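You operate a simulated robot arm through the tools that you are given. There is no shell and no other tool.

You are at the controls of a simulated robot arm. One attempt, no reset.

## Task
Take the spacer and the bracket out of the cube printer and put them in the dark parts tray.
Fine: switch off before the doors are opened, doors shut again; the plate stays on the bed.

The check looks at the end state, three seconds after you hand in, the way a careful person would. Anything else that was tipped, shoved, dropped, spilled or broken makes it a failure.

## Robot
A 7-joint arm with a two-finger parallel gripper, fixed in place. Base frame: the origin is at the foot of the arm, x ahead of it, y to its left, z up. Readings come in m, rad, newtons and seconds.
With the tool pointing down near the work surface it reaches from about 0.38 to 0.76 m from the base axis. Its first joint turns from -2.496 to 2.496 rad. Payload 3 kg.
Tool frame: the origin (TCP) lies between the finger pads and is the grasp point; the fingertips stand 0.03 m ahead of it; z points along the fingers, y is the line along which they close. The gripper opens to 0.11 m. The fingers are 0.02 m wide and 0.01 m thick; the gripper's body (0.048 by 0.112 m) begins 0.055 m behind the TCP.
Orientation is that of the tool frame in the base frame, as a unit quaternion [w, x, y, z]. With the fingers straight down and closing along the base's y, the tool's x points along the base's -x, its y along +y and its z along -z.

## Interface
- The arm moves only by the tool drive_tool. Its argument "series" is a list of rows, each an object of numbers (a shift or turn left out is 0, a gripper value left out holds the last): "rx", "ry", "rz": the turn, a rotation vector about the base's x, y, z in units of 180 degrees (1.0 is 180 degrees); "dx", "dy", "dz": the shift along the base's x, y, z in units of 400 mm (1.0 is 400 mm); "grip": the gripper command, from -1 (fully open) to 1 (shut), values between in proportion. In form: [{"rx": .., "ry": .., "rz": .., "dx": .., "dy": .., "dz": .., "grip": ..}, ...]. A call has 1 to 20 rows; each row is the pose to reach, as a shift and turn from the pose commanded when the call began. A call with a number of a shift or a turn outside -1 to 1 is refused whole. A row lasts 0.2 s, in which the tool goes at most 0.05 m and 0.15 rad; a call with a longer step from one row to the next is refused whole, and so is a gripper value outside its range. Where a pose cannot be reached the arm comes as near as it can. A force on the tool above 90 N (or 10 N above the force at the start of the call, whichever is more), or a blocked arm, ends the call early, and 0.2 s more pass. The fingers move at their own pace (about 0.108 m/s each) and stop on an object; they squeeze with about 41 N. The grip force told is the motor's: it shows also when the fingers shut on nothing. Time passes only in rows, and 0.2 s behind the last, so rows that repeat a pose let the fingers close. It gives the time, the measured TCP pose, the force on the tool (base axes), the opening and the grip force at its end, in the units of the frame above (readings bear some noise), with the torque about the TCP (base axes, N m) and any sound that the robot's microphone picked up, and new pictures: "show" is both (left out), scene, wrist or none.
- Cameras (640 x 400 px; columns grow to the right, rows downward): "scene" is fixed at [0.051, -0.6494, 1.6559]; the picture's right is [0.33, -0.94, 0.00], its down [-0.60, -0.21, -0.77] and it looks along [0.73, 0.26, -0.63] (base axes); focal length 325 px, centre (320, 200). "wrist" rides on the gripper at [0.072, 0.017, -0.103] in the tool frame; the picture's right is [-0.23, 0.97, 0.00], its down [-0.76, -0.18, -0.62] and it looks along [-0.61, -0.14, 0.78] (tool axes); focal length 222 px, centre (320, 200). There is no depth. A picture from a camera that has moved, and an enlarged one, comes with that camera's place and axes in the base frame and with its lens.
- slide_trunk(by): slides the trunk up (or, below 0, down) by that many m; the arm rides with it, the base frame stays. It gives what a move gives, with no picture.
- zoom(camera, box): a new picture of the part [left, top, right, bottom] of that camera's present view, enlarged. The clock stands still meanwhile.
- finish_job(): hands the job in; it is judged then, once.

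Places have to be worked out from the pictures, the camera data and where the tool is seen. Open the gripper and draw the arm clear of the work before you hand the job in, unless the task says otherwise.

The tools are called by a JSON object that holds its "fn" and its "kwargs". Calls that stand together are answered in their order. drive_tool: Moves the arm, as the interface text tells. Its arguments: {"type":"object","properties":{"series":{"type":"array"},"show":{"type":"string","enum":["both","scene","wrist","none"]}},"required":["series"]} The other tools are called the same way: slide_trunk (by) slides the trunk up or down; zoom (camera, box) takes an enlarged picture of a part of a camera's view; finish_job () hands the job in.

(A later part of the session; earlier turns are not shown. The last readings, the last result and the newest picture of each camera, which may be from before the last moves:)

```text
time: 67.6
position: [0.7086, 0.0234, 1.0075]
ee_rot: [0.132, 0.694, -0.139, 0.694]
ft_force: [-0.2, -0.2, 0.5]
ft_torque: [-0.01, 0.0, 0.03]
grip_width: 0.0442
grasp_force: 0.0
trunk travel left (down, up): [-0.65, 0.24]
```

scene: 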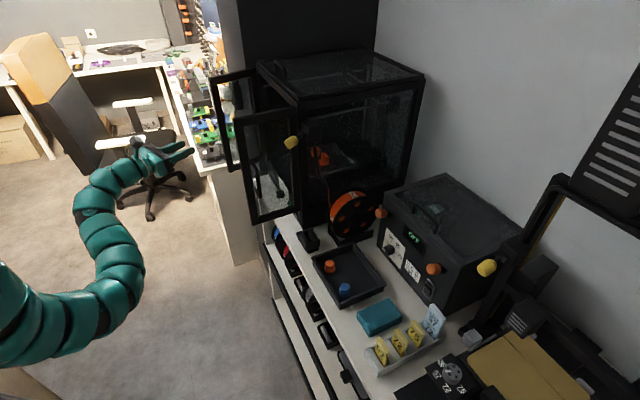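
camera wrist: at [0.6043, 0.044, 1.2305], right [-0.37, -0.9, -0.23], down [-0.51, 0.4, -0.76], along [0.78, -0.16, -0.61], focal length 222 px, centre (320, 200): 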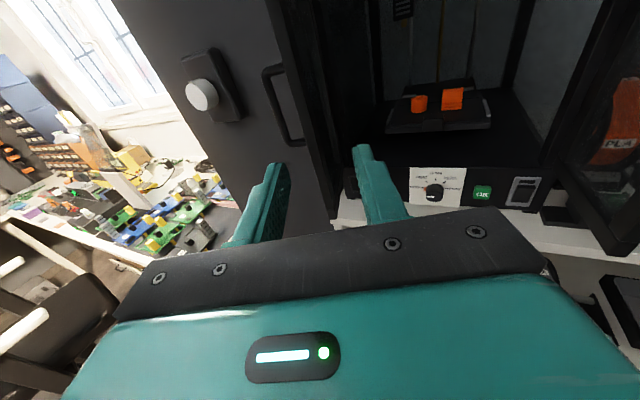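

Next I raise the tool to door-centre height in front of the opening, heading about -30°.

{"fn": "drive_tool", "kwargs": {"series": [{"dx": -0.003, "dy": -0.041, "dz": 0.054, "rz": -0.006, "grip": -0.09}, {"dx": -0.006, "dy": -0.082, "dz": 0.109, "rz": -0.012}, {"dx": -0.009, "dy": -0.124, "dz": 0.163, "rz": -0.018}, {"dx": -0.012, "dy": -0.165, "dz": 0.218, "rz": -0.024}, {"dx": -0.015, "dy": -0.206, "dz": 0.272, "rz": -0.03}, {"dx": -0.018, "dy": -0.247, "dz": 0.327, "rz": -0.036}, {"dx": -0.0214, "dy": -0.288, "dz": 0.381, "rz": -0.042}]}}

{"fn": "drive_tool", "kwargs": {"series": [{"rx": 0.0139, "ry": 0.0241}, {"rx": 0.0278, "ry": 0.0481}, {"rx": 0.0417, "ry": 0.0722}, {"rx": 0.0556, "ry": 0.0962}]}}

```text
time: 69.2
position: [0.7005, -0.0911, 1.1587]
ee_rot: [0.178, 0.684, -0.183, 0.684]
ft_force: [0.4, 0.9, -0.1]
ft_torque: [-0.02, 0.02, 0.02]
grip_width: 0.0598
grasp_force: 0.0
trunk travel left (down, up): [-0.65, 0.24]
camera wrist: at [0.6006, -0.0564, 1.2332], right [-0.48, -0.84, -0.23], down [-0.45, 0.47, -0.76], along [0.75, -0.26, -0.61], focal length 222 px, centre (320, 200)
```

scene: 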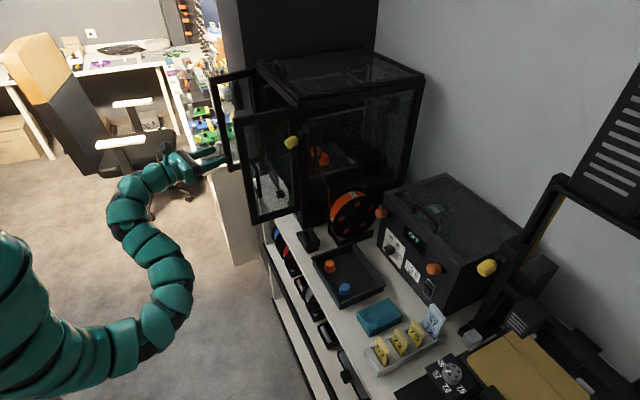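
wrist: 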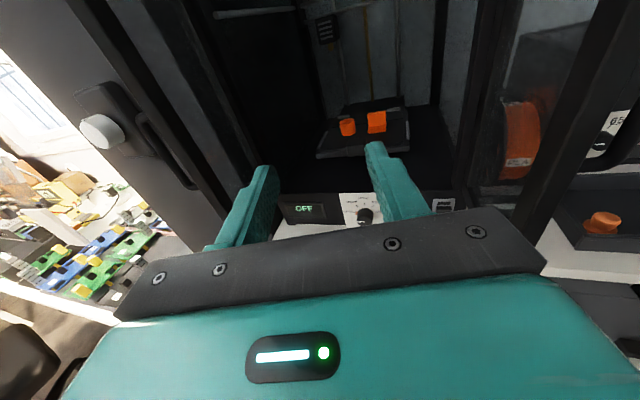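

```text
time: 70.2
position: [0.7118, -0.088, 1.1556]
ee_rot: [0.141, 0.78, -0.205, 0.574]
ft_force: [-0.7, 0.2, 1.7]
ft_torque: [0.02, -0.02, -0.02]
grip_width: 0.0599
grasp_force: 0.1
out of reach, approached as far as the arm can: row 3, 4
trunk travel left (down, up): [-0.65, 0.24]
camera wrist: at [0.6347, -0.0674, 1.2554], right [-0.53, -0.82, -0.23], down [-0.63, 0.56, -0.54], along [0.57, -0.14, -0.81], focal length 222 px, centre (320, 200)
```

scene: 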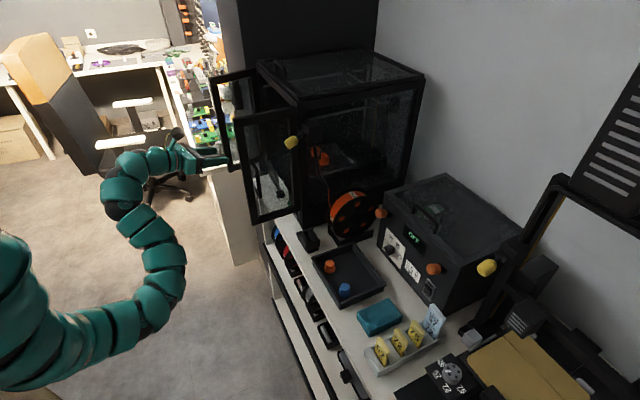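
wrist: 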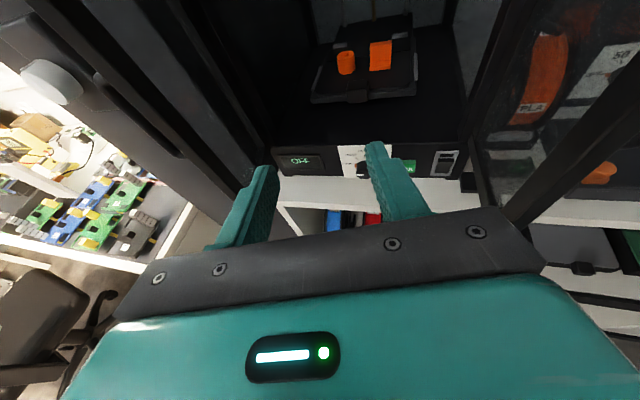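

The pitch reached about 17.5° down. I now test the reach by moving forward through the opening, staying well above the parts.

{"fn": "drive_tool", "kwargs": {"series": [{"dx": 0.079, "dy": -0.06}, {"dx": 0.158, "dy": -0.119}, {"dx": 0.237, "dy": -0.179}, {"dx": 0.316, "dy": -0.238}, {"dx": 0.395, "dy": -0.298}, {"dx": 0.474, "dy": -0.357}]}}

```text
time: 71.6
position: [0.8918, -0.2347, 1.1567]
ee_rot: [0.142, 0.792, -0.212, 0.555]
ft_force: [1.2, -0.5, -1.2]
ft_torque: [0.0, -0.01, -0.01]
grip_width: 0.06
grasp_force: 0.1
trunk travel left (down, up): [-0.65, 0.24]
camera wrist: at [0.8186, -0.2152, 1.2616], right [-0.55, -0.81, -0.22], down [-0.65, 0.58, -0.5], along [0.53, -0.13, -0.84], focal length 222 px, centre (320, 200)
```

scene: 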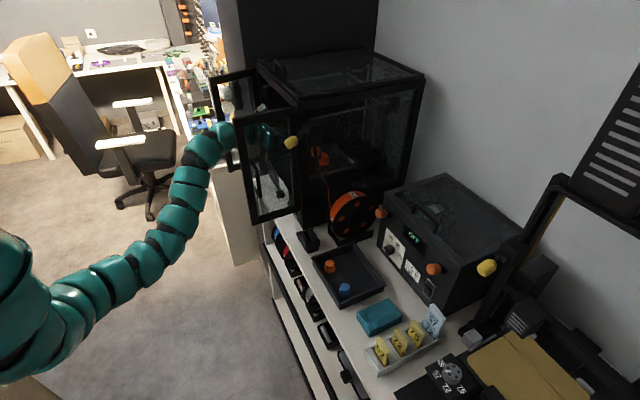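
wrist: 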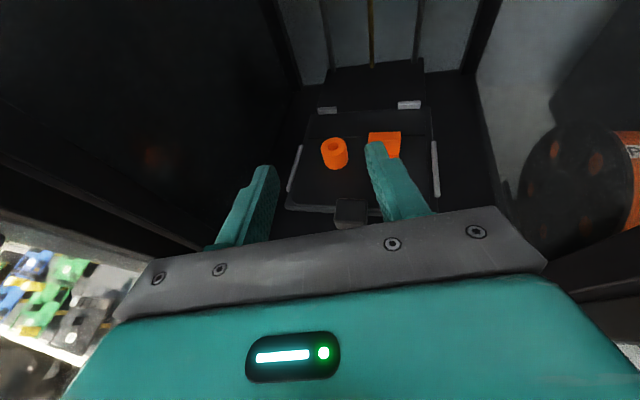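

No reach trouble at r≈0.92 and the arm still has bend left. I zoom in to refine the part positions.

{"fn": "zoom", "kwargs": {"camera": "wrist", "box": [240, 60, 480, 240]}}

```text
2.22 times, centred on (360, 150) of wrist
camera zoom: at [0.8186, -0.2152, 1.2616], right [-0.55, -0.81, -0.22], down [-0.65, 0.58, -0.5], along [0.53, -0.13, -0.84], focal length 494 px, centre (231, 311)
```

zoom: 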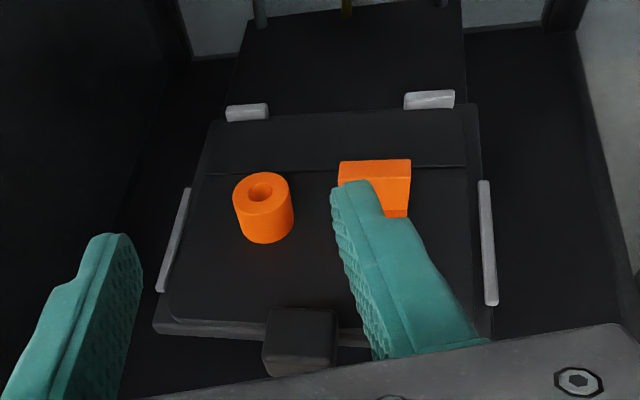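

The spacer is confirmed at about (n .911, u .490). The bracket spans u .414–.450, n .891–.925 and rises to z≈1.074, with the plate at z≈1.044. I take the bracket first with the heading squared to it, aligning above and in front of it.

{"fn": "drive_tool", "kwargs": {"series": [{"dx": -0.004, "dy": -0.03, "dz": -0.02, "rz": -0.022, "grip": 0.127}, {"dx": -0.008, "dy": -0.06, "dz": -0.04, "rz": -0.044, "grip": 0.127}, {"dx": -0.012, "dy": -0.08, "dz": -0.055, "rz": -0.066, "grip": 0.127}, {"dx": -0.0154, "dy": -0.0981, "dz": -0.0667, "rz": -0.0872, "grip": 0.127}, {"dx": -0.0154, "dy": -0.0981, "dz": -0.0667, "rz": -0.0872, "grip": 0.127}]}}

{"fn": "zoom", "kwargs": {"camera": "wrist", "box": [220, 60, 460, 240]}}

```text
time: 72.8
position: [0.8837, -0.2749, 1.1324]
ee_rot: [0.219, 0.754, -0.321, 0.53]
ft_force: [0.0, -0.3, 1.2]
ft_torque: [0.01, 0.01, -0.01]
grip_width: 0.0479
grasp_force: 0.0
trunk travel left (down, up): [-0.65, 0.24]
camera wrist: at [0.8194, -0.2368, 1.2369], right [-0.75, -0.63, -0.22], down [-0.46, 0.73, -0.5], along [0.48, -0.27, -0.84], focal length 222 px, centre (320, 200)
```

scene: 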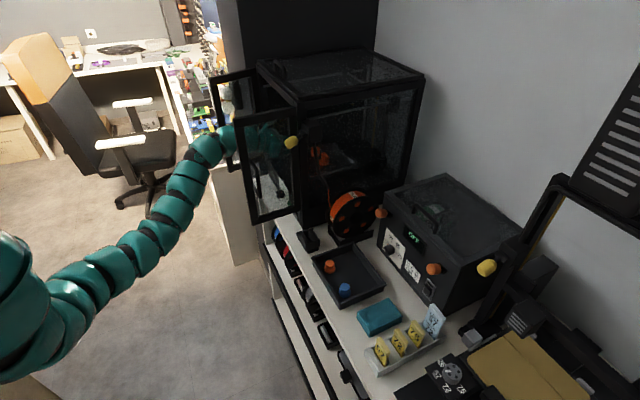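
wrist: 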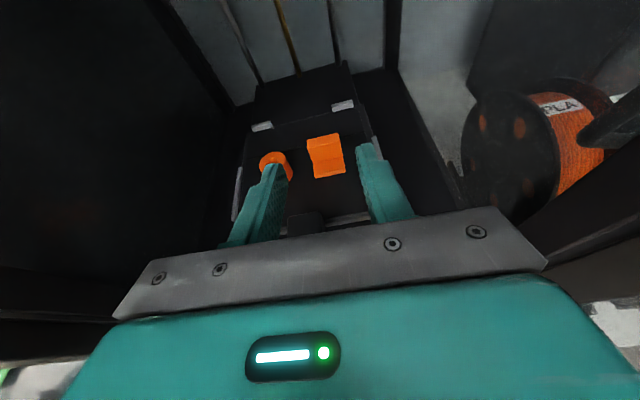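

```text
2.22 times, centred on (340, 150) of wrist
camera zoom: at [0.8194, -0.2368, 1.2369], right [-0.75, -0.63, -0.22], down [-0.46, 0.73, -0.5], along [0.48, -0.27, -0.84], focal length 494 px, centre (276, 311)
```

zoom: 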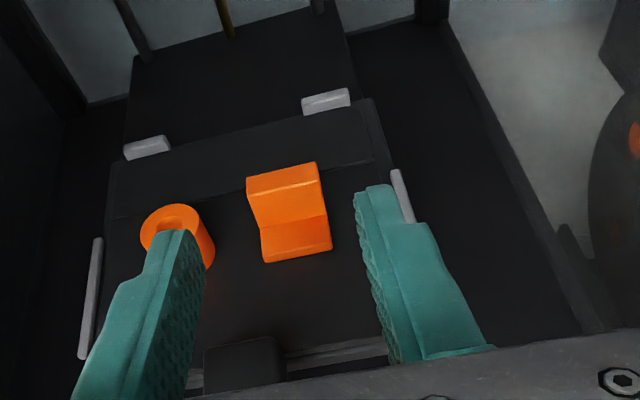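

Bracket centre confirmed at u≈0.431, n≈0.91, and the tool is aligned to within a millimetre. I advance above it to n≈0.898 first.

{"fn": "drive_tool", "kwargs": {"series": [{"dx": 0.05, "dy": -0.05, "dz": -0.015}, {"dx": 0.1, "dy": -0.1, "dz": -0.03}, {"dx": 0.1393, "dy": -0.1393, "dz": -0.03}, {"dx": 0.1393, "dy": -0.1393, "dz": -0.03}]}}

{"fn": "zoom", "kwargs": {"camera": "wrist", "box": [200, 100, 440, 240]}}

```text
time: 73.8
position: [0.9403, -0.3299, 1.1211]
ee_rot: [0.218, 0.755, -0.32, 0.53]
ft_force: [-0.3, 0.0, 0.5]
ft_torque: [0.02, -0.01, 0.03]
grip_width: 0.0479
grasp_force: 0.1
trunk travel left (down, up): [-0.65, 0.24]
camera wrist: at [0.875, -0.2916, 1.2251], right [-0.75, -0.63, -0.22], down [-0.46, 0.73, -0.5], along [0.48, -0.27, -0.84], focal length 222 px, centre (320, 200)
```

scene: 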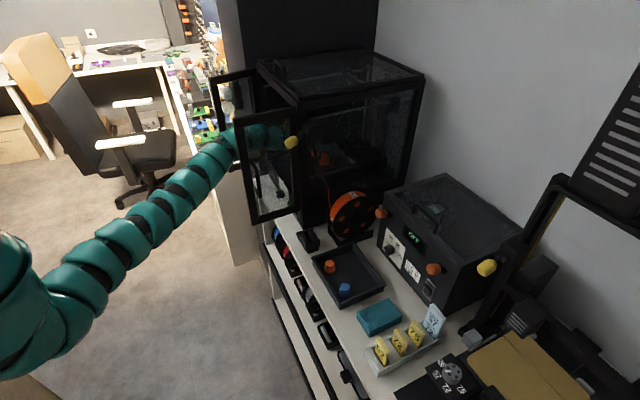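
wrist: 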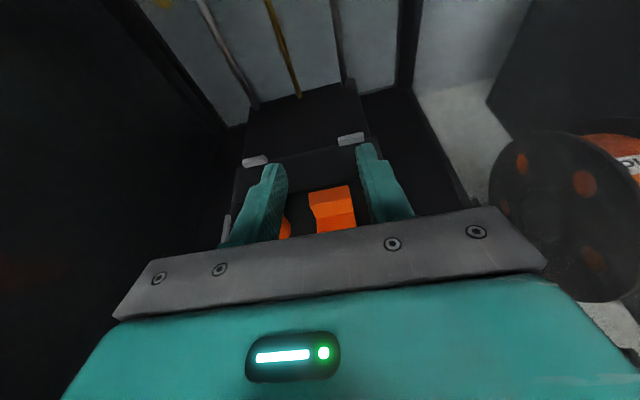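

```text
2.67 times, centred on (320, 170) of wrist
camera zoom: at [0.875, -0.2916, 1.2251], right [-0.75, -0.63, -0.22], down [-0.46, 0.73, -0.5], along [0.48, -0.27, -0.84], focal length 592 px, centre (320, 280)
```

zoom: 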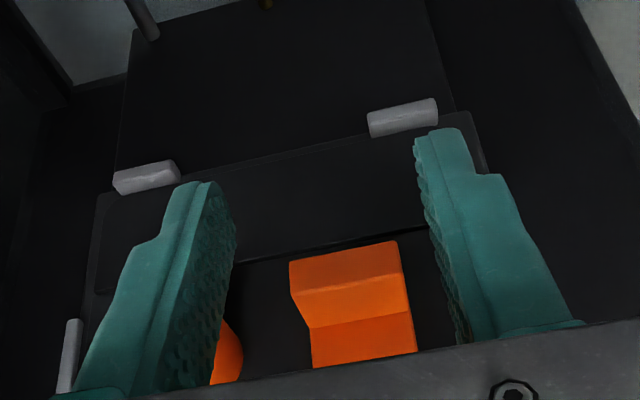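

Reach is fine. I descend straight down around the bracket to z≈1.067.

{"fn": "drive_tool", "kwargs": {"series": [{"dz": -0.035}, {"dz": -0.07}, {"dz": -0.1}, {"dz": -0.12}, {"dz": -0.135}]}}

{"fn": "zoom", "kwargs": {"camera": "wrist", "box": [200, 100, 440, 240]}}

```text
time: 75.0
position: [0.9412, -0.3299, 1.0756]
ee_rot: [0.216, 0.752, -0.32, 0.535]
ft_force: [16.5, -6.3, 34.3]
ft_torque: [2.01, 0.97, -0.78]
grip_width: 0.048
grasp_force: 0.0
trunk travel left (down, up): [-0.65, 0.24]
camera wrist: at [0.8735, -0.2915, 1.1784], right [-0.74, -0.63, -0.23], down [-0.46, 0.73, -0.51], along [0.49, -0.27, -0.83], focal length 222 px, centre (320, 200)
```

scene: 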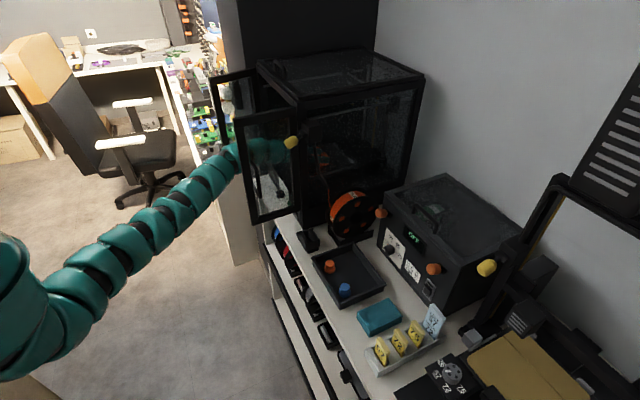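
wrist: 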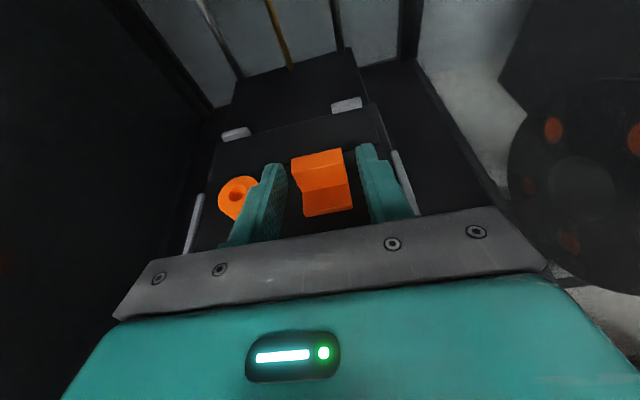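

```text
2.67 times, centred on (320, 170) of wrist
camera zoom: at [0.8735, -0.2915, 1.1784], right [-0.74, -0.63, -0.23], down [-0.46, 0.73, -0.51], along [0.49, -0.27, -0.83], focal length 592 px, centre (320, 280)
```

zoom: 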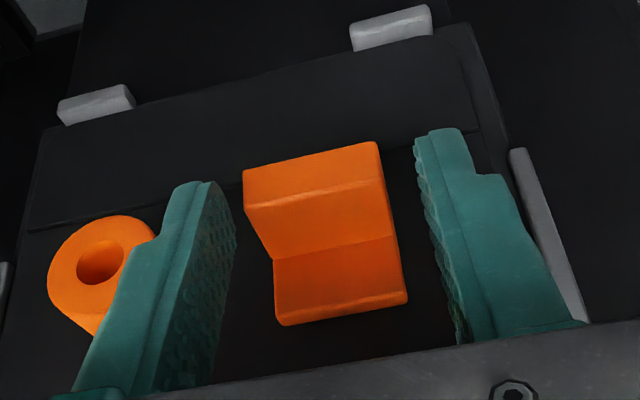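

The hand body touched the bed's front block (contact worked out at n≈0.84, z≈1.07). I lift off and pitch the tool about 13° steeper so the body clears it.

{"fn": "drive_tool", "kwargs": {"series": [{"dz": 0.04}, {"dz": 0.09}, {"dz": 0.12, "rx": 0.0172, "ry": 0.0169}, {"dz": 0.12, "rx": 0.0343, "ry": 0.0337}, {"dz": 0.12, "rx": 0.0515, "ry": 0.0506}, {"dz": 0.12, "rx": 0.0515, "ry": 0.0506}]}}

{"fn": "zoom", "kwargs": {"camera": "wrist", "box": [200, 80, 440, 240]}}

```text
time: 76.4
position: [0.9393, -0.3312, 1.1159]
ee_rot: [0.18, 0.81, -0.343, 0.44]
ft_force: [0.6, -0.1, 0.9]
ft_torque: [0.0, 0.02, 0.0]
grip_width: 0.0479
grasp_force: 0.0
trunk travel left (down, up): [-0.65, 0.24]
camera wrist: at [0.8926, -0.311, 1.2328], right [-0.78, -0.59, -0.2], down [-0.53, 0.8, -0.29], along [0.33, -0.13, -0.93], focal length 222 px, centre (320, 200)
```

scene: 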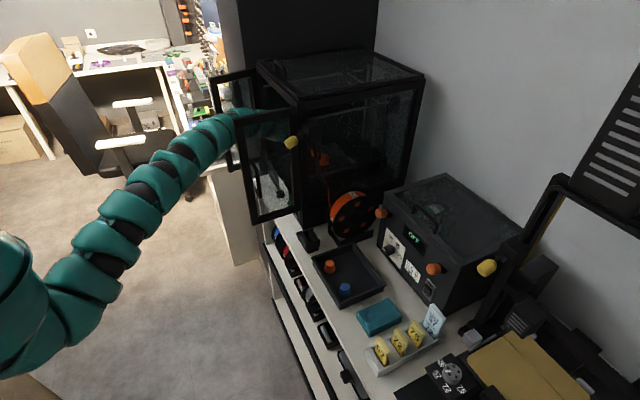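
wrist: 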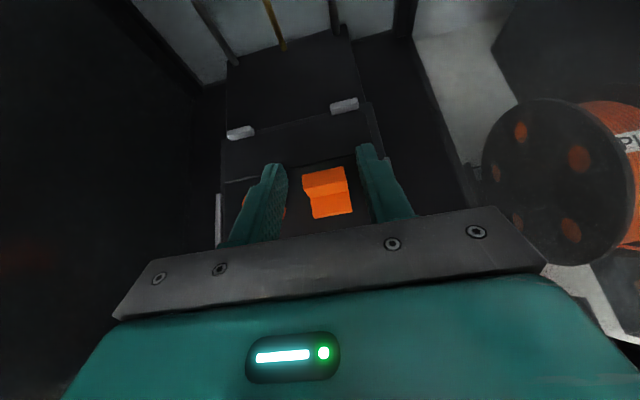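

```text
2.50 times, centred on (320, 160) of wrist
camera zoom: at [0.8926, -0.311, 1.2328], right [-0.78, -0.59, -0.2], down [-0.53, 0.8, -0.29], along [0.33, -0.13, -0.93], focal length 555 px, centre (320, 300)
```

zoom: 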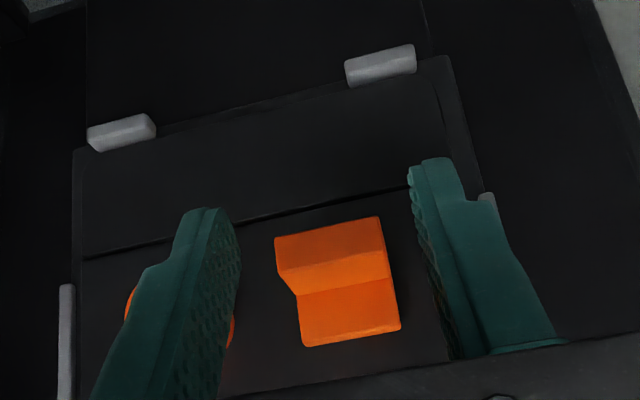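

Pitch is now 33°. I descend to z≈1.072, where the fingertips should be about 3 mm above the plate.

{"fn": "drive_tool", "kwargs": {"series": [{"dz": -0.035, "dx": 0.002, "dy": -0.002}, {"dz": -0.065, "dx": 0.004, "dy": -0.002}, {"dz": -0.09, "dx": 0.004, "dy": -0.002}, {"dz": -0.1, "dx": 0.004, "dy": -0.002}, {"dz": -0.109, "dx": 0.004, "dy": -0.002}], "show": "wrist"}}

{"fn": "zoom", "kwargs": {"camera": "wrist", "box": [200, 80, 440, 240]}}

```text
time: 77.6
position: [0.9414, -0.3304, 1.0705]
ee_rot: [0.18, 0.81, -0.343, 0.441]
ft_force: [-0.6, -0.2, 0.4]
ft_torque: [-0.01, 0.03, 0.03]
grip_width: 0.0481
grasp_force: 0.1
trunk travel left (down, up): [-0.65, 0.24]
camera wrist: at [0.8947, -0.3107, 1.1887], right [-0.78, -0.59, -0.2], down [-0.53, 0.8, -0.3], along [0.33, -0.13, -0.93], focal length 222 px, centre (320, 200)
```

wrist: 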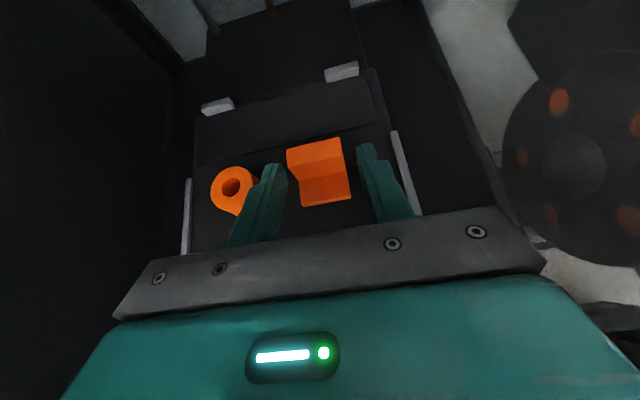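

```text
2.50 times, centred on (320, 160) of wrist
camera zoom: at [0.8947, -0.3107, 1.1887], right [-0.78, -0.59, -0.2], down [-0.53, 0.8, -0.3], along [0.33, -0.13, -0.93], focal length 555 px, centre (320, 300)
```

zoom: 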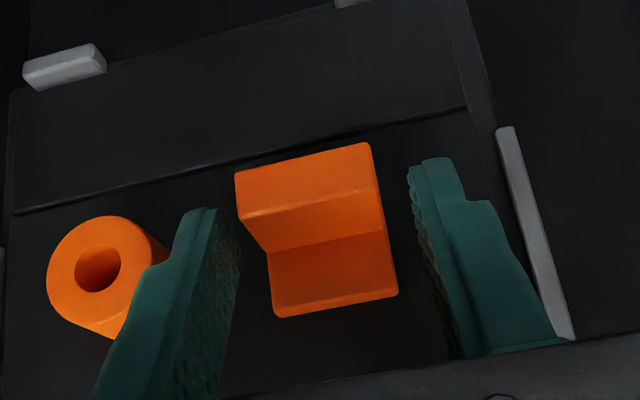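

No contact and the bracket is between the pads. I close the gripper.

{"fn": "drive_tool", "kwargs": {"series": [{"grip": 1}, {"grip": 1}, {"grip": 1}], "show": "wrist"}}

{"fn": "zoom", "kwargs": {"camera": "wrist", "box": [200, 80, 440, 240]}}

```text
time: 78.4
position: [0.9424, -0.3307, 1.0719]
ee_rot: [0.18, 0.81, -0.342, 0.441]
ft_force: [-1.0, 0.1, 0.6]
ft_torque: [0.0, -0.01, 0.0]
grip_width: 0.0341
grasp_force: 40.5
trunk travel left (down, up): [-0.65, 0.24]
camera wrist: at [0.8947, -0.3102, 1.1891], right [-0.78, -0.59, -0.2], down [-0.53, 0.8, -0.3], along [0.33, -0.13, -0.93], focal length 222 px, centre (320, 200)
```

wrist: 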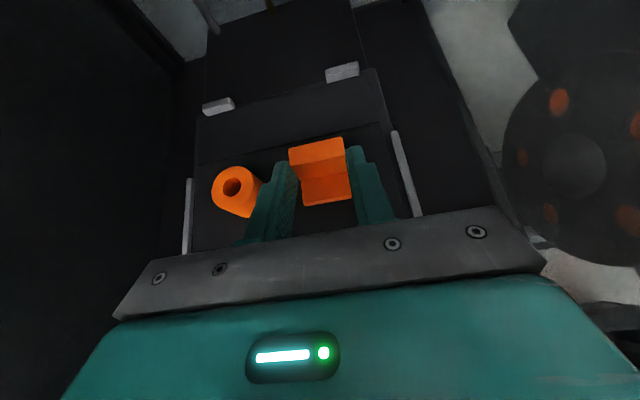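

```text
2.50 times, centred on (320, 160) of wrist
camera zoom: at [0.8947, -0.3102, 1.1891], right [-0.78, -0.59, -0.2], down [-0.53, 0.8, -0.3], along [0.33, -0.13, -0.93], focal length 555 px, centre (320, 300)
```

zoom: 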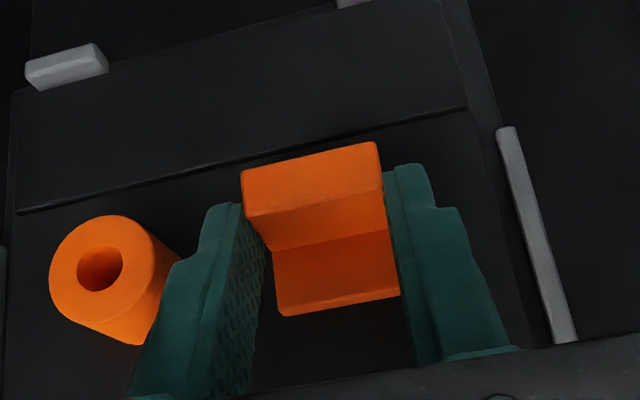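

The bracket is gripped at 34.1 mm. I lift slowly, checking that the plate stays put.

{"fn": "drive_tool", "kwargs": {"series": [{"dz": 0.005}, {"dz": 0.01}, {"dz": 0.02}, {"dz": 0.035}, {"dz": 0.06}, {"dz": 0.09}], "show": "wrist"}}

{"fn": "zoom", "kwargs": {"camera": "wrist", "box": [180, 60, 460, 240]}}

```text
time: 79.8
position: [0.9413, -0.33, 1.1071]
ee_rot: [0.181, 0.81, -0.343, 0.44]
ft_force: [-0.5, -0.3, 0.0]
ft_torque: [-0.01, 0.01, 0.02]
grip_width: 0.0342
grasp_force: 40.9
trunk travel left (down, up): [-0.65, 0.24]
camera wrist: at [0.8945, -0.3106, 1.2241], right [-0.78, -0.59, -0.2], down [-0.53, 0.8, -0.3], along [0.34, -0.13, -0.93], focal length 222 px, centre (320, 200)
```

wrist: 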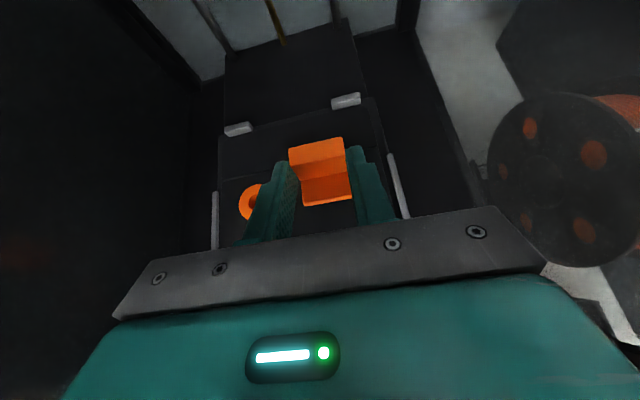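

```text
2.22 times, centred on (320, 150) of wrist
camera zoom: at [0.8945, -0.3106, 1.2241], right [-0.78, -0.59, -0.2], down [-0.53, 0.8, -0.3], along [0.34, -0.13, -0.93], focal length 494 px, centre (320, 311)
```

zoom: 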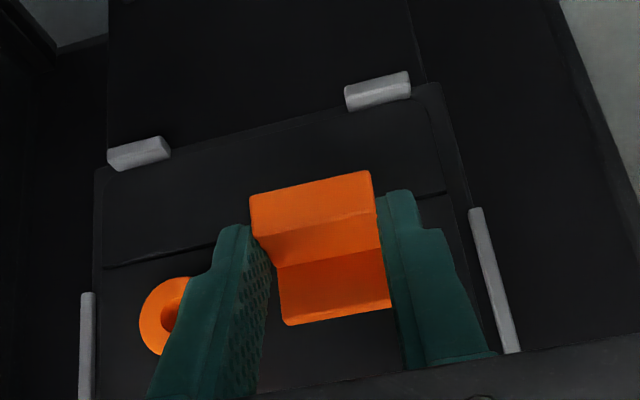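

The bracket is free and the plate hasn't moved. I raise a little more and retract straight out of the printer.

{"fn": "drive_tool", "kwargs": {"series": [{"dz": 0.03}, {"dz": 0.06}, {"dx": -0.05, "dy": 0.05, "dz": 0.08}, {"dx": -0.12, "dy": 0.12, "dz": 0.09}, {"dx": -0.19, "dy": 0.19, "dz": 0.1}, {"dx": -0.26, "dy": 0.26, "dz": 0.1}, {"dx": -0.33, "dy": 0.33, "dz": 0.1}, {"dx": -0.4, "dy": 0.4, "dz": 0.1}, {"dx": -0.47, "dy": 0.47, "dz": 0.1}, {"dx": -0.54, "dy": 0.54, "dz": 0.1}, {"dx": -0.6, "dy": 0.6, "dz": 0.1}]}}

```text
time: 82.2
position: [0.857, -0.248, 1.1468]
ee_rot: [0.18, 0.81, -0.343, 0.441]
ft_force: [-0.1, -0.4, 0.1]
ft_torque: [-0.03, 0.03, 0.01]
grip_width: 0.0341
grasp_force: 40.9
out of reach, approached as far as the arm can: row 6, 7, 8, 9, 10, 11
trunk travel left (down, up): [-0.65, 0.24]
camera wrist: at [0.8109, -0.2267, 1.2648], right [-0.78, -0.59, -0.2], down [-0.53, 0.8, -0.3], along [0.33, -0.13, -0.93], focal length 222 px, centre (320, 200)
```

scene: 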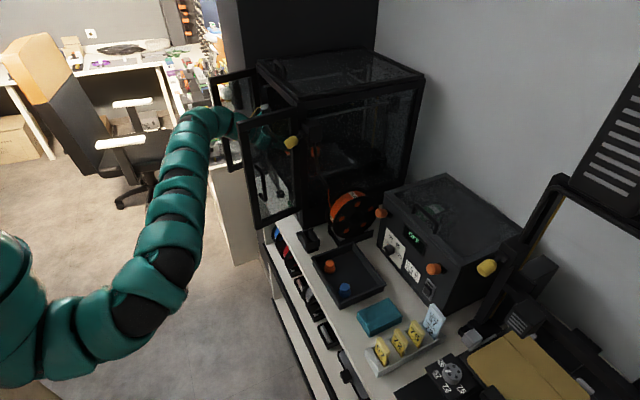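
wrist: 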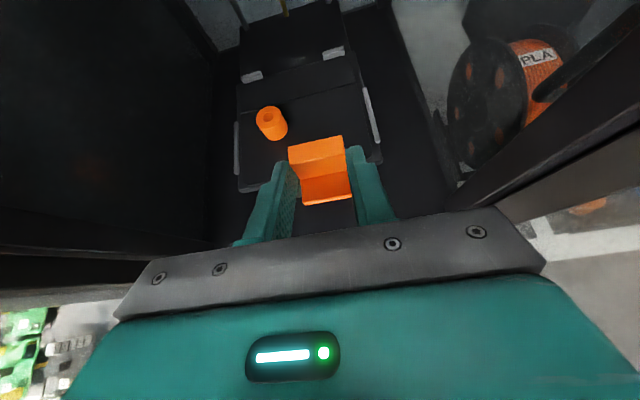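

The wrist limit prevents retracting at this pitch, so I level the tool as I back out.

{"fn": "drive_tool", "kwargs": {"series": [{"rx": -0.022, "ry": -0.0215}, {"rx": -0.044, "ry": -0.043}, {"rx": -0.066, "ry": -0.0645, "dx": -0.03, "dy": 0.03}, {"rx": -0.088, "ry": -0.086, "dx": -0.07, "dy": 0.07}, {"rx": -0.11, "ry": -0.1075, "dx": -0.12, "dy": 0.12}, {"rx": -0.1315, "ry": -0.129, "dx": -0.18, "dy": 0.18}, {"rx": -0.1315, "ry": -0.129, "dx": -0.25, "dy": 0.25}, {"rx": -0.1315, "ry": -0.129, "dx": -0.32, "dy": 0.32}, {"rx": -0.1315, "ry": -0.129, "dx": -0.39, "dy": 0.39}, {"rx": -0.1315, "ry": -0.129, "dx": -0.44, "dy": 0.44}]}}

```text
time: 84.4
position: [0.6834, -0.0732, 1.1501]
ee_rot: [0.27, 0.651, -0.274, 0.654]
ft_force: [-0.8, 0.1, 0.1]
ft_torque: [0.0, 0.01, -0.03]
grip_width: 0.0343
grasp_force: 40.8
trunk travel left (down, up): [-0.65, 0.24]
camera wrist: at [0.5972, -0.0135, 1.2216], right [-0.69, -0.68, -0.24], down [-0.31, 0.57, -0.76], along [0.66, -0.45, -0.6], focal length 222 px, centre (320, 200)
```

scene: 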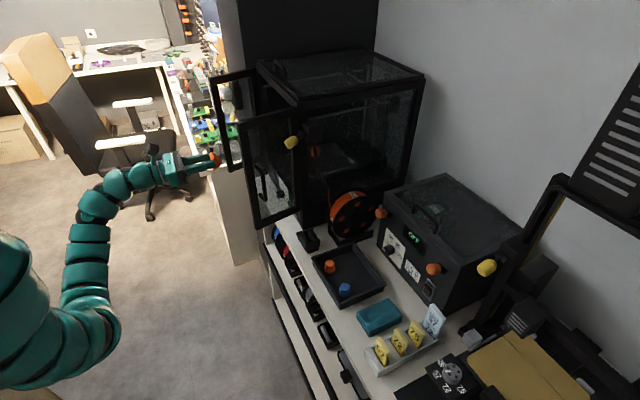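
wrist: 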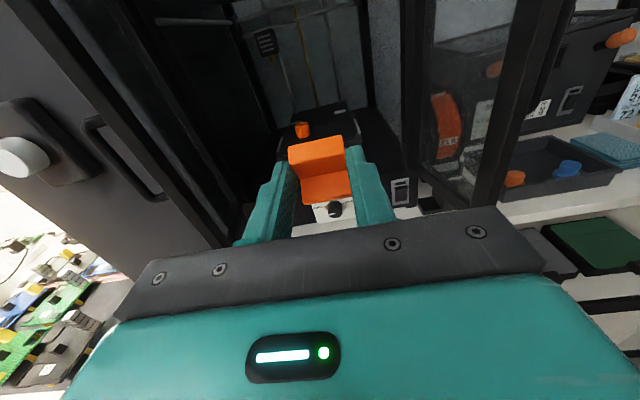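

The bracket is out. I work out the tray rim at n≈.742–.880, u≈-.02–.152, with two pegs in its front half. I swing right at n≈0.5, clear of the open right door, to look into the tray.

{"fn": "drive_tool", "kwargs": {"series": [{"dx": -0.062, "dy": 0.062}, {"dx": -0.132, "dy": -0.008, "dz": -0.012}, {"dx": -0.202, "dy": -0.078, "dz": -0.025}, {"dx": -0.272, "dy": -0.148, "dz": -0.037}, {"dx": -0.342, "dy": -0.218, "dz": -0.05}, {"dx": -0.412, "dy": -0.288, "dz": -0.062}, {"dx": -0.482, "dy": -0.358, "dz": -0.075}, {"dx": -0.552, "dy": -0.428, "dz": -0.087}, {"dx": -0.622, "dy": -0.498, "dz": -0.1}, {"dx": -0.692, "dy": -0.568, "dz": -0.112}, {"dx": -0.763, "dy": -0.639, "dz": -0.125}]}}

{"fn": "zoom", "kwargs": {"camera": "wrist", "box": [180, 20, 480, 220]}}

```text
time: 86.8
position: [0.4912, -0.1898, 1.0315]
ee_rot: [0.268, 0.651, -0.275, 0.654]
ft_force: [-0.5, -0.1, 0.5]
ft_torque: [0.0, 0.02, -0.02]
grip_width: 0.034
grasp_force: 41.2
out of reach, approached as far as the arm can: row 6, 7, 8, 9, 10, 11
trunk travel left (down, up): [-0.65, 0.24]
camera wrist: at [0.405, -0.1294, 1.1034], right [-0.69, -0.68, -0.24], down [-0.31, 0.57, -0.76], along [0.66, -0.45, -0.6], focal length 222 px, centre (320, 200)
```

scene: 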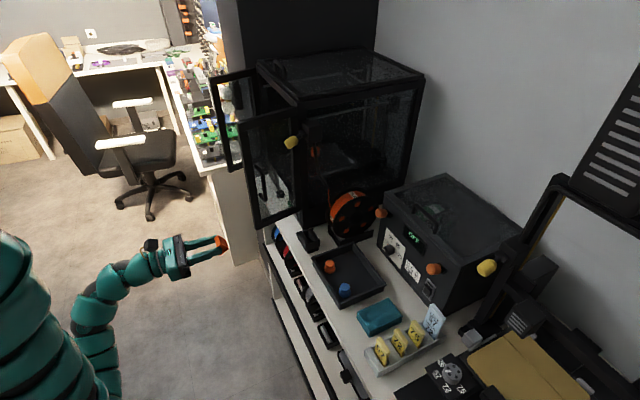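
wrist: 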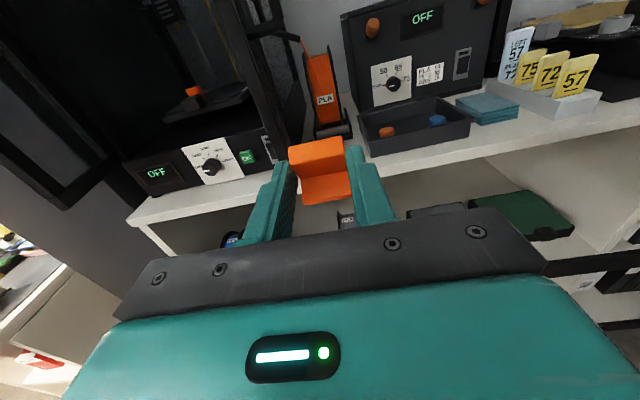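

```text
2.00 times, centred on (330, 120) of wrist
camera zoom: at [0.405, -0.1294, 1.1034], right [-0.69, -0.68, -0.24], down [-0.31, 0.57, -0.76], along [0.66, -0.45, -0.6], focal length 444 px, centre (300, 360)
```

zoom: 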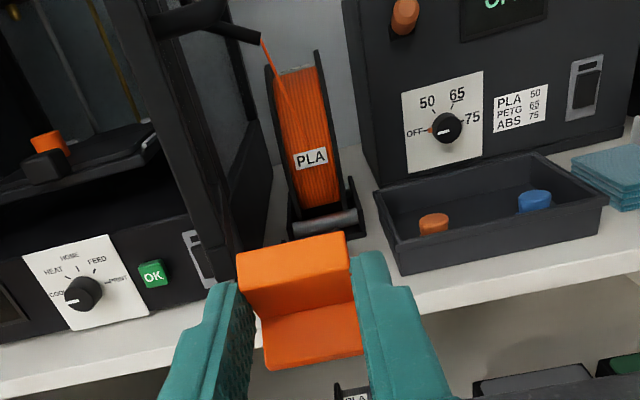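

The arm hit its inner reach limit. I route slightly farther out, past the door's handle side, toward the tray front.

{"fn": "drive_tool", "kwargs": {"series": [{"dx": -0.01, "dy": -0.07, "dz": 0.05}, {"dx": -0.018, "dy": -0.14, "dz": 0.1}, {"dx": -0.0256, "dy": -0.197, "dz": 0.15}, {"dx": -0.02, "dy": -0.28, "dz": 0.15}, {"dx": -0.014, "dy": -0.36, "dz": 0.15}, {"dx": -0.0081, "dy": -0.4271, "dz": 0.15}, {"dx": 0.0, "dy": -0.52, "dz": 0.15}, {"dx": 0.0095, "dy": -0.6216, "dz": 0.15}]}}

{"fn": "zoom", "kwargs": {"camera": "wrist", "box": [180, 20, 480, 220]}}

```text
time: 88.6
position: [0.5589, -0.4573, 1.0565]
ee_rot: [0.27, 0.65, -0.275, 0.655]
ft_force: [0.2, -0.5, 0.0]
ft_torque: [0.02, 0.0, -0.01]
grip_width: 0.0342
grasp_force: 41.4
out of reach, approached as far as the arm can: row 1, 2, 3, 4, 5, 6, 7, 8
trunk travel left (down, up): [-0.65, 0.24]
camera wrist: at [0.4724, -0.3967, 1.1297], right [-0.69, -0.68, -0.24], down [-0.3, 0.57, -0.76], along [0.66, -0.46, -0.6], focal length 222 px, centre (320, 200)
```

scene: 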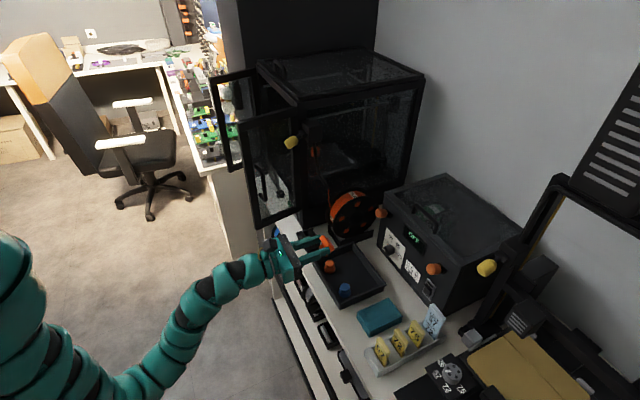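
wrist: 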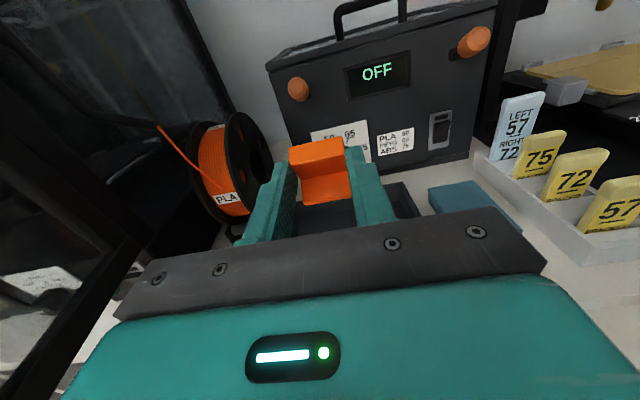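

```text
2.00 times, centred on (330, 120) of wrist
camera zoom: at [0.4724, -0.3967, 1.1297], right [-0.69, -0.68, -0.24], down [-0.3, 0.57, -0.76], along [0.66, -0.46, -0.6], focal length 444 px, centre (300, 360)
```

zoom: 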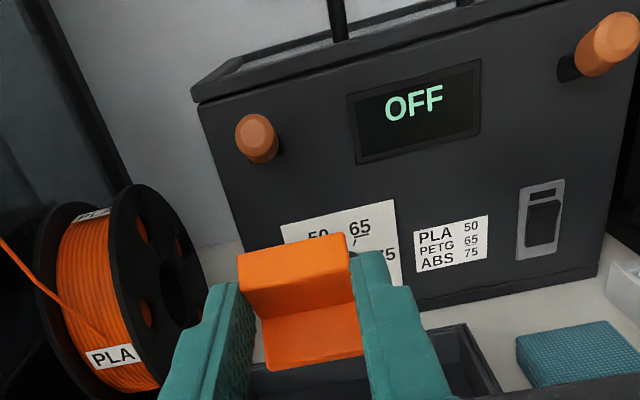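

I'm over the tray's front edge with the bracket. Raising the trunk should flatten the forearm and make pitching down easier, so I raise it back by 0.15 m.

{"fn": "slide_trunk", "kwargs": {"by": 0.15}}

{"fn": "drive_tool", "kwargs": {"series": [{"dx": -0.02, "dy": -0.12, "dz": -0.04}, {"dx": -0.02, "dy": -0.12, "dz": -0.1}, {"dx": -0.02, "dy": -0.12, "dz": -0.2, "rx": 0.015, "ry": 0.0147}, {"dx": -0.02, "dy": -0.12, "dz": -0.28, "rx": 0.03, "ry": 0.0295}, {"dx": -0.02, "dy": -0.12, "dz": -0.35, "rx": 0.045, "ry": 0.0442}, {"dx": -0.02, "dy": -0.12, "dz": -0.35, "rx": 0.06, "ry": 0.059}, {"dx": -0.02, "dy": -0.12, "dz": -0.35, "rx": 0.079, "ry": 0.0778}]}}

{"fn": "zoom", "kwargs": {"camera": "wrist", "box": [180, 20, 480, 220]}}

```text
time: 90.3
position: [0.5599, -0.4556, 1.2077]
ee_rot: [0.272, 0.65, -0.275, 0.654]
ft_force: [0.2, 0.3, -0.4]
ft_torque: [-0.02, 0.0, 0.02]
grip_width: 0.0342
grasp_force: 40.9
trunk travel left (down, up): [-0.8, 0.09]
```

```text
refused: row 1 steps farther than a row can; nothing moved
```

```text
2.00 times, centred on (330, 120) of wrist
camera zoom: at [0.473, -0.3956, 1.2796], right [-0.69, -0.68, -0.24], down [-0.31, 0.57, -0.76], along [0.66, -0.45, -0.6], focal length 444 px, centre (300, 360)
```

zoom: 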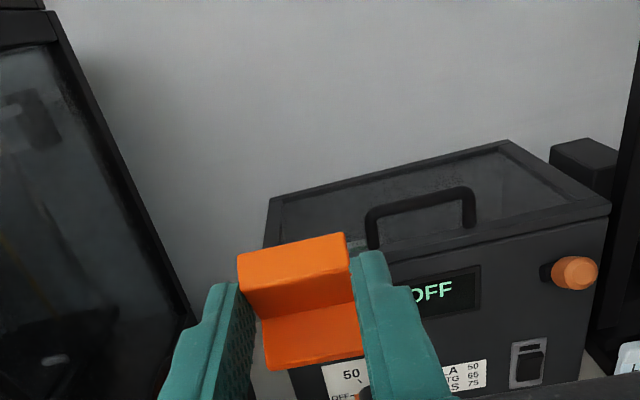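

{"fn": "drive_tool", "kwargs": {"series": [{"dx": 0.005, "dy": -0.04, "dz": -0.05}, {"dx": 0.01, "dy": -0.08, "dz": -0.11}, {"dx": 0.0141, "dy": -0.12, "dz": -0.18, "rx": 0.013, "ry": 0.013}, {"dx": 0.0141, "dy": -0.1344, "dz": -0.25, "rx": 0.027, "ry": 0.027}, {"dx": 0.0141, "dy": -0.1344, "dz": -0.32, "rx": 0.041, "ry": 0.041}, {"dx": 0.0141, "dy": -0.1344, "dz": -0.37, "rx": 0.055, "ry": 0.055}, {"dx": 0.0141, "dy": -0.1344, "dz": -0.37, "rx": 0.067, "ry": 0.067}, {"dx": 0.0141, "dy": -0.1344, "dz": -0.37, "rx": 0.0786, "ry": 0.0786}]}}

{"fn": "zoom", "kwargs": {"camera": "wrist", "box": [180, 20, 480, 220]}}

```text
time: 92.1
position: [0.565, -0.5122, 1.0597]
ee_rot: [0.22, 0.754, -0.319, 0.531]
ft_force: [1.2, -0.1, -0.5]
ft_torque: [-0.02, -0.02, 0.02]
grip_width: 0.0345
grasp_force: 41.4
trunk travel left (down, up): [-0.8, 0.09]
camera wrist: at [0.5004, -0.4723, 1.1627], right [-0.75, -0.63, -0.22], down [-0.46, 0.73, -0.5], along [0.48, -0.27, -0.84], focal length 222 px, centre (320, 200)
```

scene: 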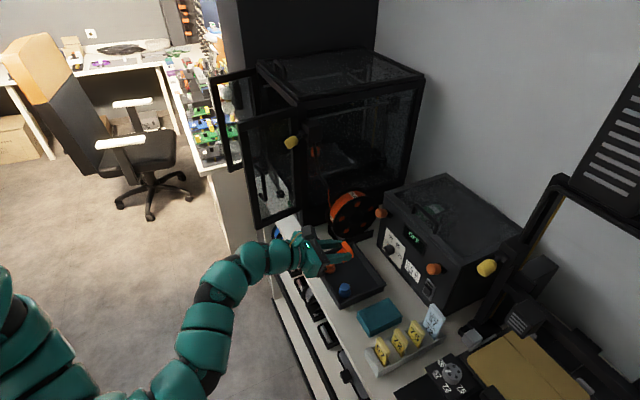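
wrist: 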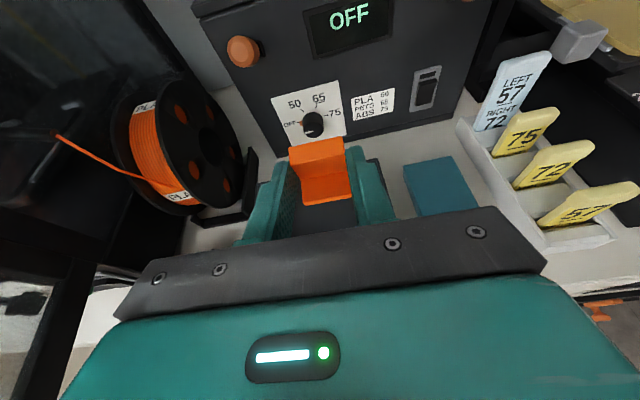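

```text
2.00 times, centred on (330, 120) of wrist
camera zoom: at [0.5004, -0.4723, 1.1627], right [-0.75, -0.63, -0.22], down [-0.46, 0.73, -0.5], along [0.48, -0.27, -0.84], focal length 444 px, centre (300, 360)
```

zoom: 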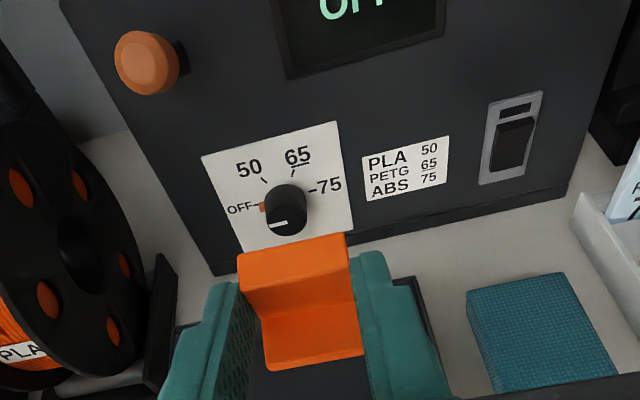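

With the trunk raised the pitch works. I add the remaining 13° so the bracket is level again and move above the rear right part of the tray.

{"fn": "drive_tool", "kwargs": {"series": [{"rx": 0.017, "ry": 0.017, "dx": 0.03, "dy": -0.03}, {"rx": 0.034, "ry": 0.034, "dx": 0.06, "dy": -0.062, "dz": -0.03}, {"rx": 0.0519, "ry": 0.0519, "dx": 0.09, "dy": -0.095, "dz": -0.07}, {"rx": 0.0519, "ry": 0.0519, "dx": 0.1048, "dy": -0.1119, "dz": -0.12}, {"rx": 0.0519, "ry": 0.0519, "dx": 0.1048, "dy": -0.1119, "dz": -0.16}]}}

{"fn": "zoom", "kwargs": {"camera": "scene", "box": [270, 190, 430, 320]}}

{"fn": "zoom", "kwargs": {"camera": "wrist", "box": [180, 60, 480, 240]}}

```text
time: 93.3
position: [0.6067, -0.5555, 0.9946]
ee_rot: [0.183, 0.81, -0.341, 0.441]
ft_force: [0.5, 0.2, -0.7]
ft_torque: [0.0, 0.02, 0.01]
grip_width: 0.0343
grasp_force: 41.0
trunk travel left (down, up): [-0.8, 0.09]
camera wrist: at [0.5603, -0.5344, 1.1126], right [-0.78, -0.59, -0.19], down [-0.53, 0.79, -0.3], along [0.33, -0.13, -0.93], focal length 222 px, centre (320, 200)
```

scene: 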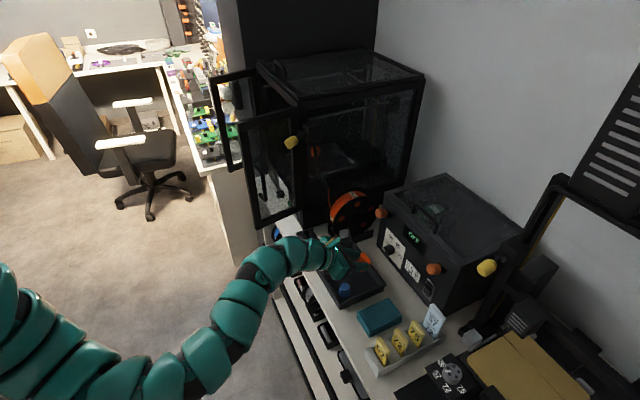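
wrist: 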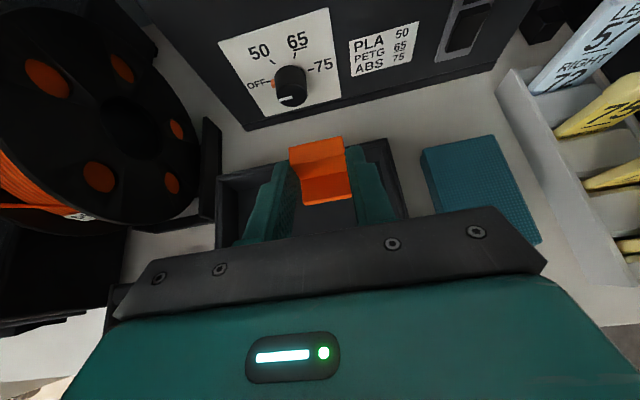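

```text
3.08 times, centred on (350, 255) of scene
camera zoom: at [0.051, -0.6494, 1.6559], right [0.33, -0.94, 0.0], down [-0.6, -0.21, -0.77], along [0.73, 0.26, -0.63], focal length 999 px, centre (228, 31)
```

zoom: 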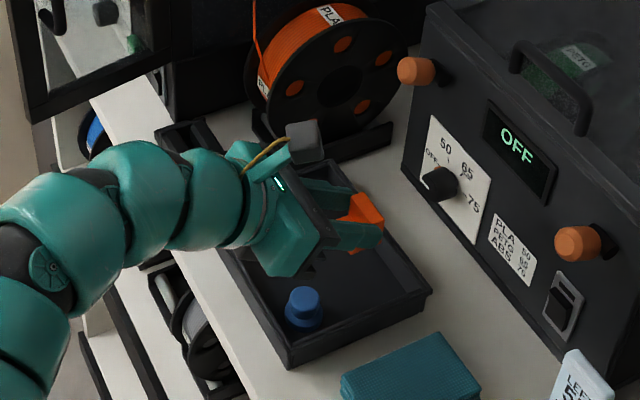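

```text
2.13 times, centred on (330, 150) of wrist
camera zoom: at [0.5603, -0.5344, 1.1126], right [-0.78, -0.59, -0.19], down [-0.53, 0.79, -0.3], along [0.33, -0.13, -0.93], focal length 474 px, centre (299, 307)
```

zoom: 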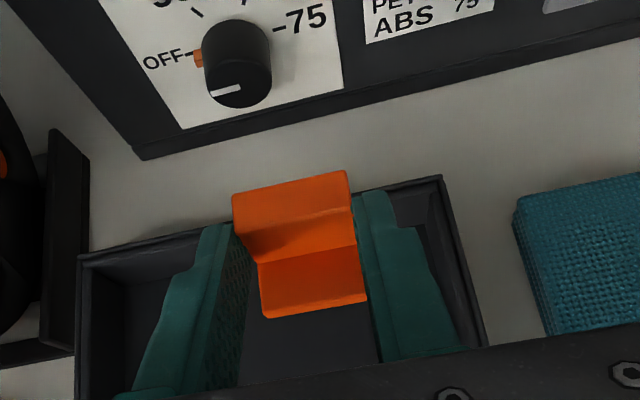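

The tray geometry is confirmed and the bracket hangs over the rear right area. I lower it gradually to just above the floor.

{"fn": "drive_tool", "kwargs": {"series": [{"dz": -0.04}, {"dz": -0.08}, {"dz": -0.11}, {"dz": -0.13}, {"dz": -0.14}], "show": "none"}}

{"fn": "drive_tool", "kwargs": {"series": [{"dz": -0.006}, {"dz": -0.012}, {"dz": -0.018}], "show": "both"}}

{"fn": "zoom", "kwargs": {"camera": "scene", "box": [270, 190, 430, 320]}}

```text
time: 94.5
position: [0.6063, -0.5546, 0.939]
ee_rot: [0.183, 0.81, -0.341, 0.441]
ft_force: [0.2, 0.0, 0.0]
ft_torque: [-0.03, 0.0, -0.02]
grip_width: 0.0343
grasp_force: 40.9
trunk travel left (down, up): [-0.8, 0.09]
```

```text
time: 95.3
position: [0.6055, -0.5546, 0.9307]
ee_rot: [0.183, 0.81, -0.341, 0.44]
ft_force: [-0.2, -0.1, 0.4]
ft_torque: [0.01, 0.0, 0.03]
grip_width: 0.034
grasp_force: 41.2
trunk travel left (down, up): [-0.8, 0.09]
camera wrist: at [0.5596, -0.5342, 1.0491], right [-0.78, -0.59, -0.19], down [-0.53, 0.8, -0.3], along [0.33, -0.13, -0.93], focal length 222 px, centre (320, 200)
```

scene: 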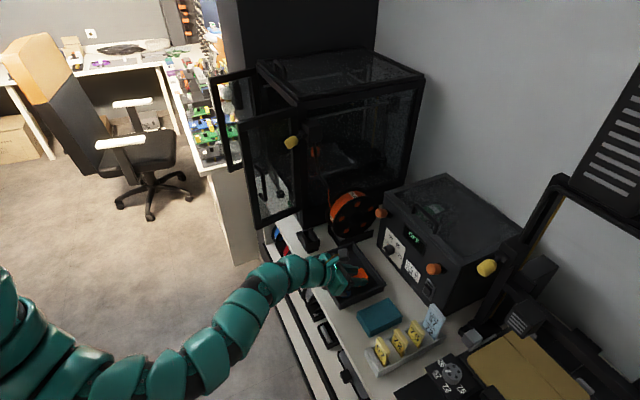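
wrist: 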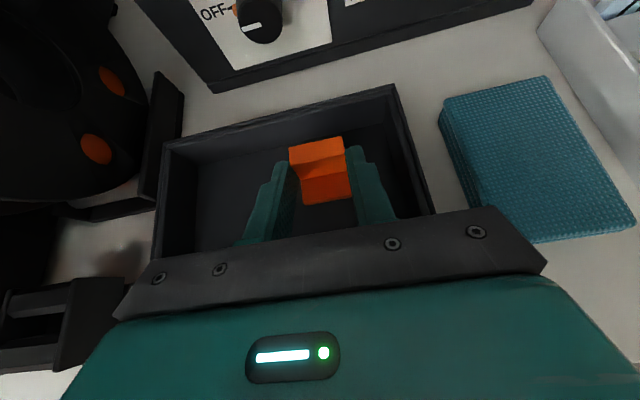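

```text
3.08 times, centred on (350, 255) of scene
camera zoom: at [0.051, -0.6494, 1.6559], right [0.33, -0.94, 0.0], down [-0.6, -0.21, -0.77], along [0.73, 0.26, -0.63], focal length 999 px, centre (228, 31)
```

zoom: 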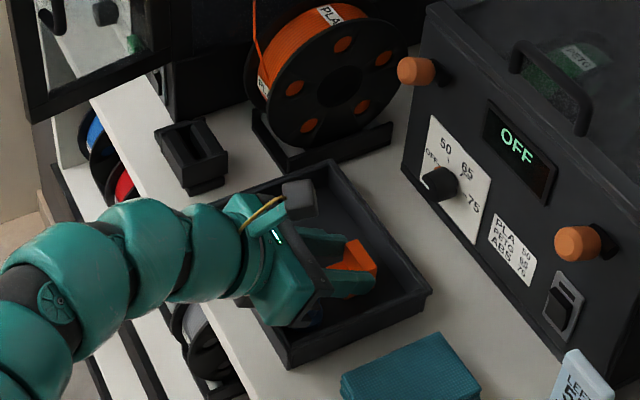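

No contact yet. I lower in 2 mm steps.

{"fn": "drive_tool", "kwargs": {"series": [{"dz": -0.005}, {"dz": -0.01}], "show": "none"}}

{"fn": "drive_tool", "kwargs": {"series": [{"dz": -0.005}, {"dz": -0.01}], "show": "none"}}

```text
time: 95.9
position: [0.6065, -0.5548, 0.932]
ee_rot: [0.185, 0.809, -0.341, 0.442]
ft_force: [6.4, -5.4, 24.1]
ft_torque: [1.02, 1.45, 0.01]
grip_width: 0.0342
grasp_force: 41.0
trunk travel left (down, up): [-0.8, 0.09]
```

```text
time: 96.5
position: [0.6048, -0.5556, 0.9326]
ee_rot: [0.185, 0.808, -0.339, 0.445]
ft_force: [15.0, -20.2, 66.7]
ft_torque: [3.27, 3.51, 0.2]
grip_width: 0.0341
grasp_force: 41.1
trunk travel left (down, up): [-0.8, 0.09]
```

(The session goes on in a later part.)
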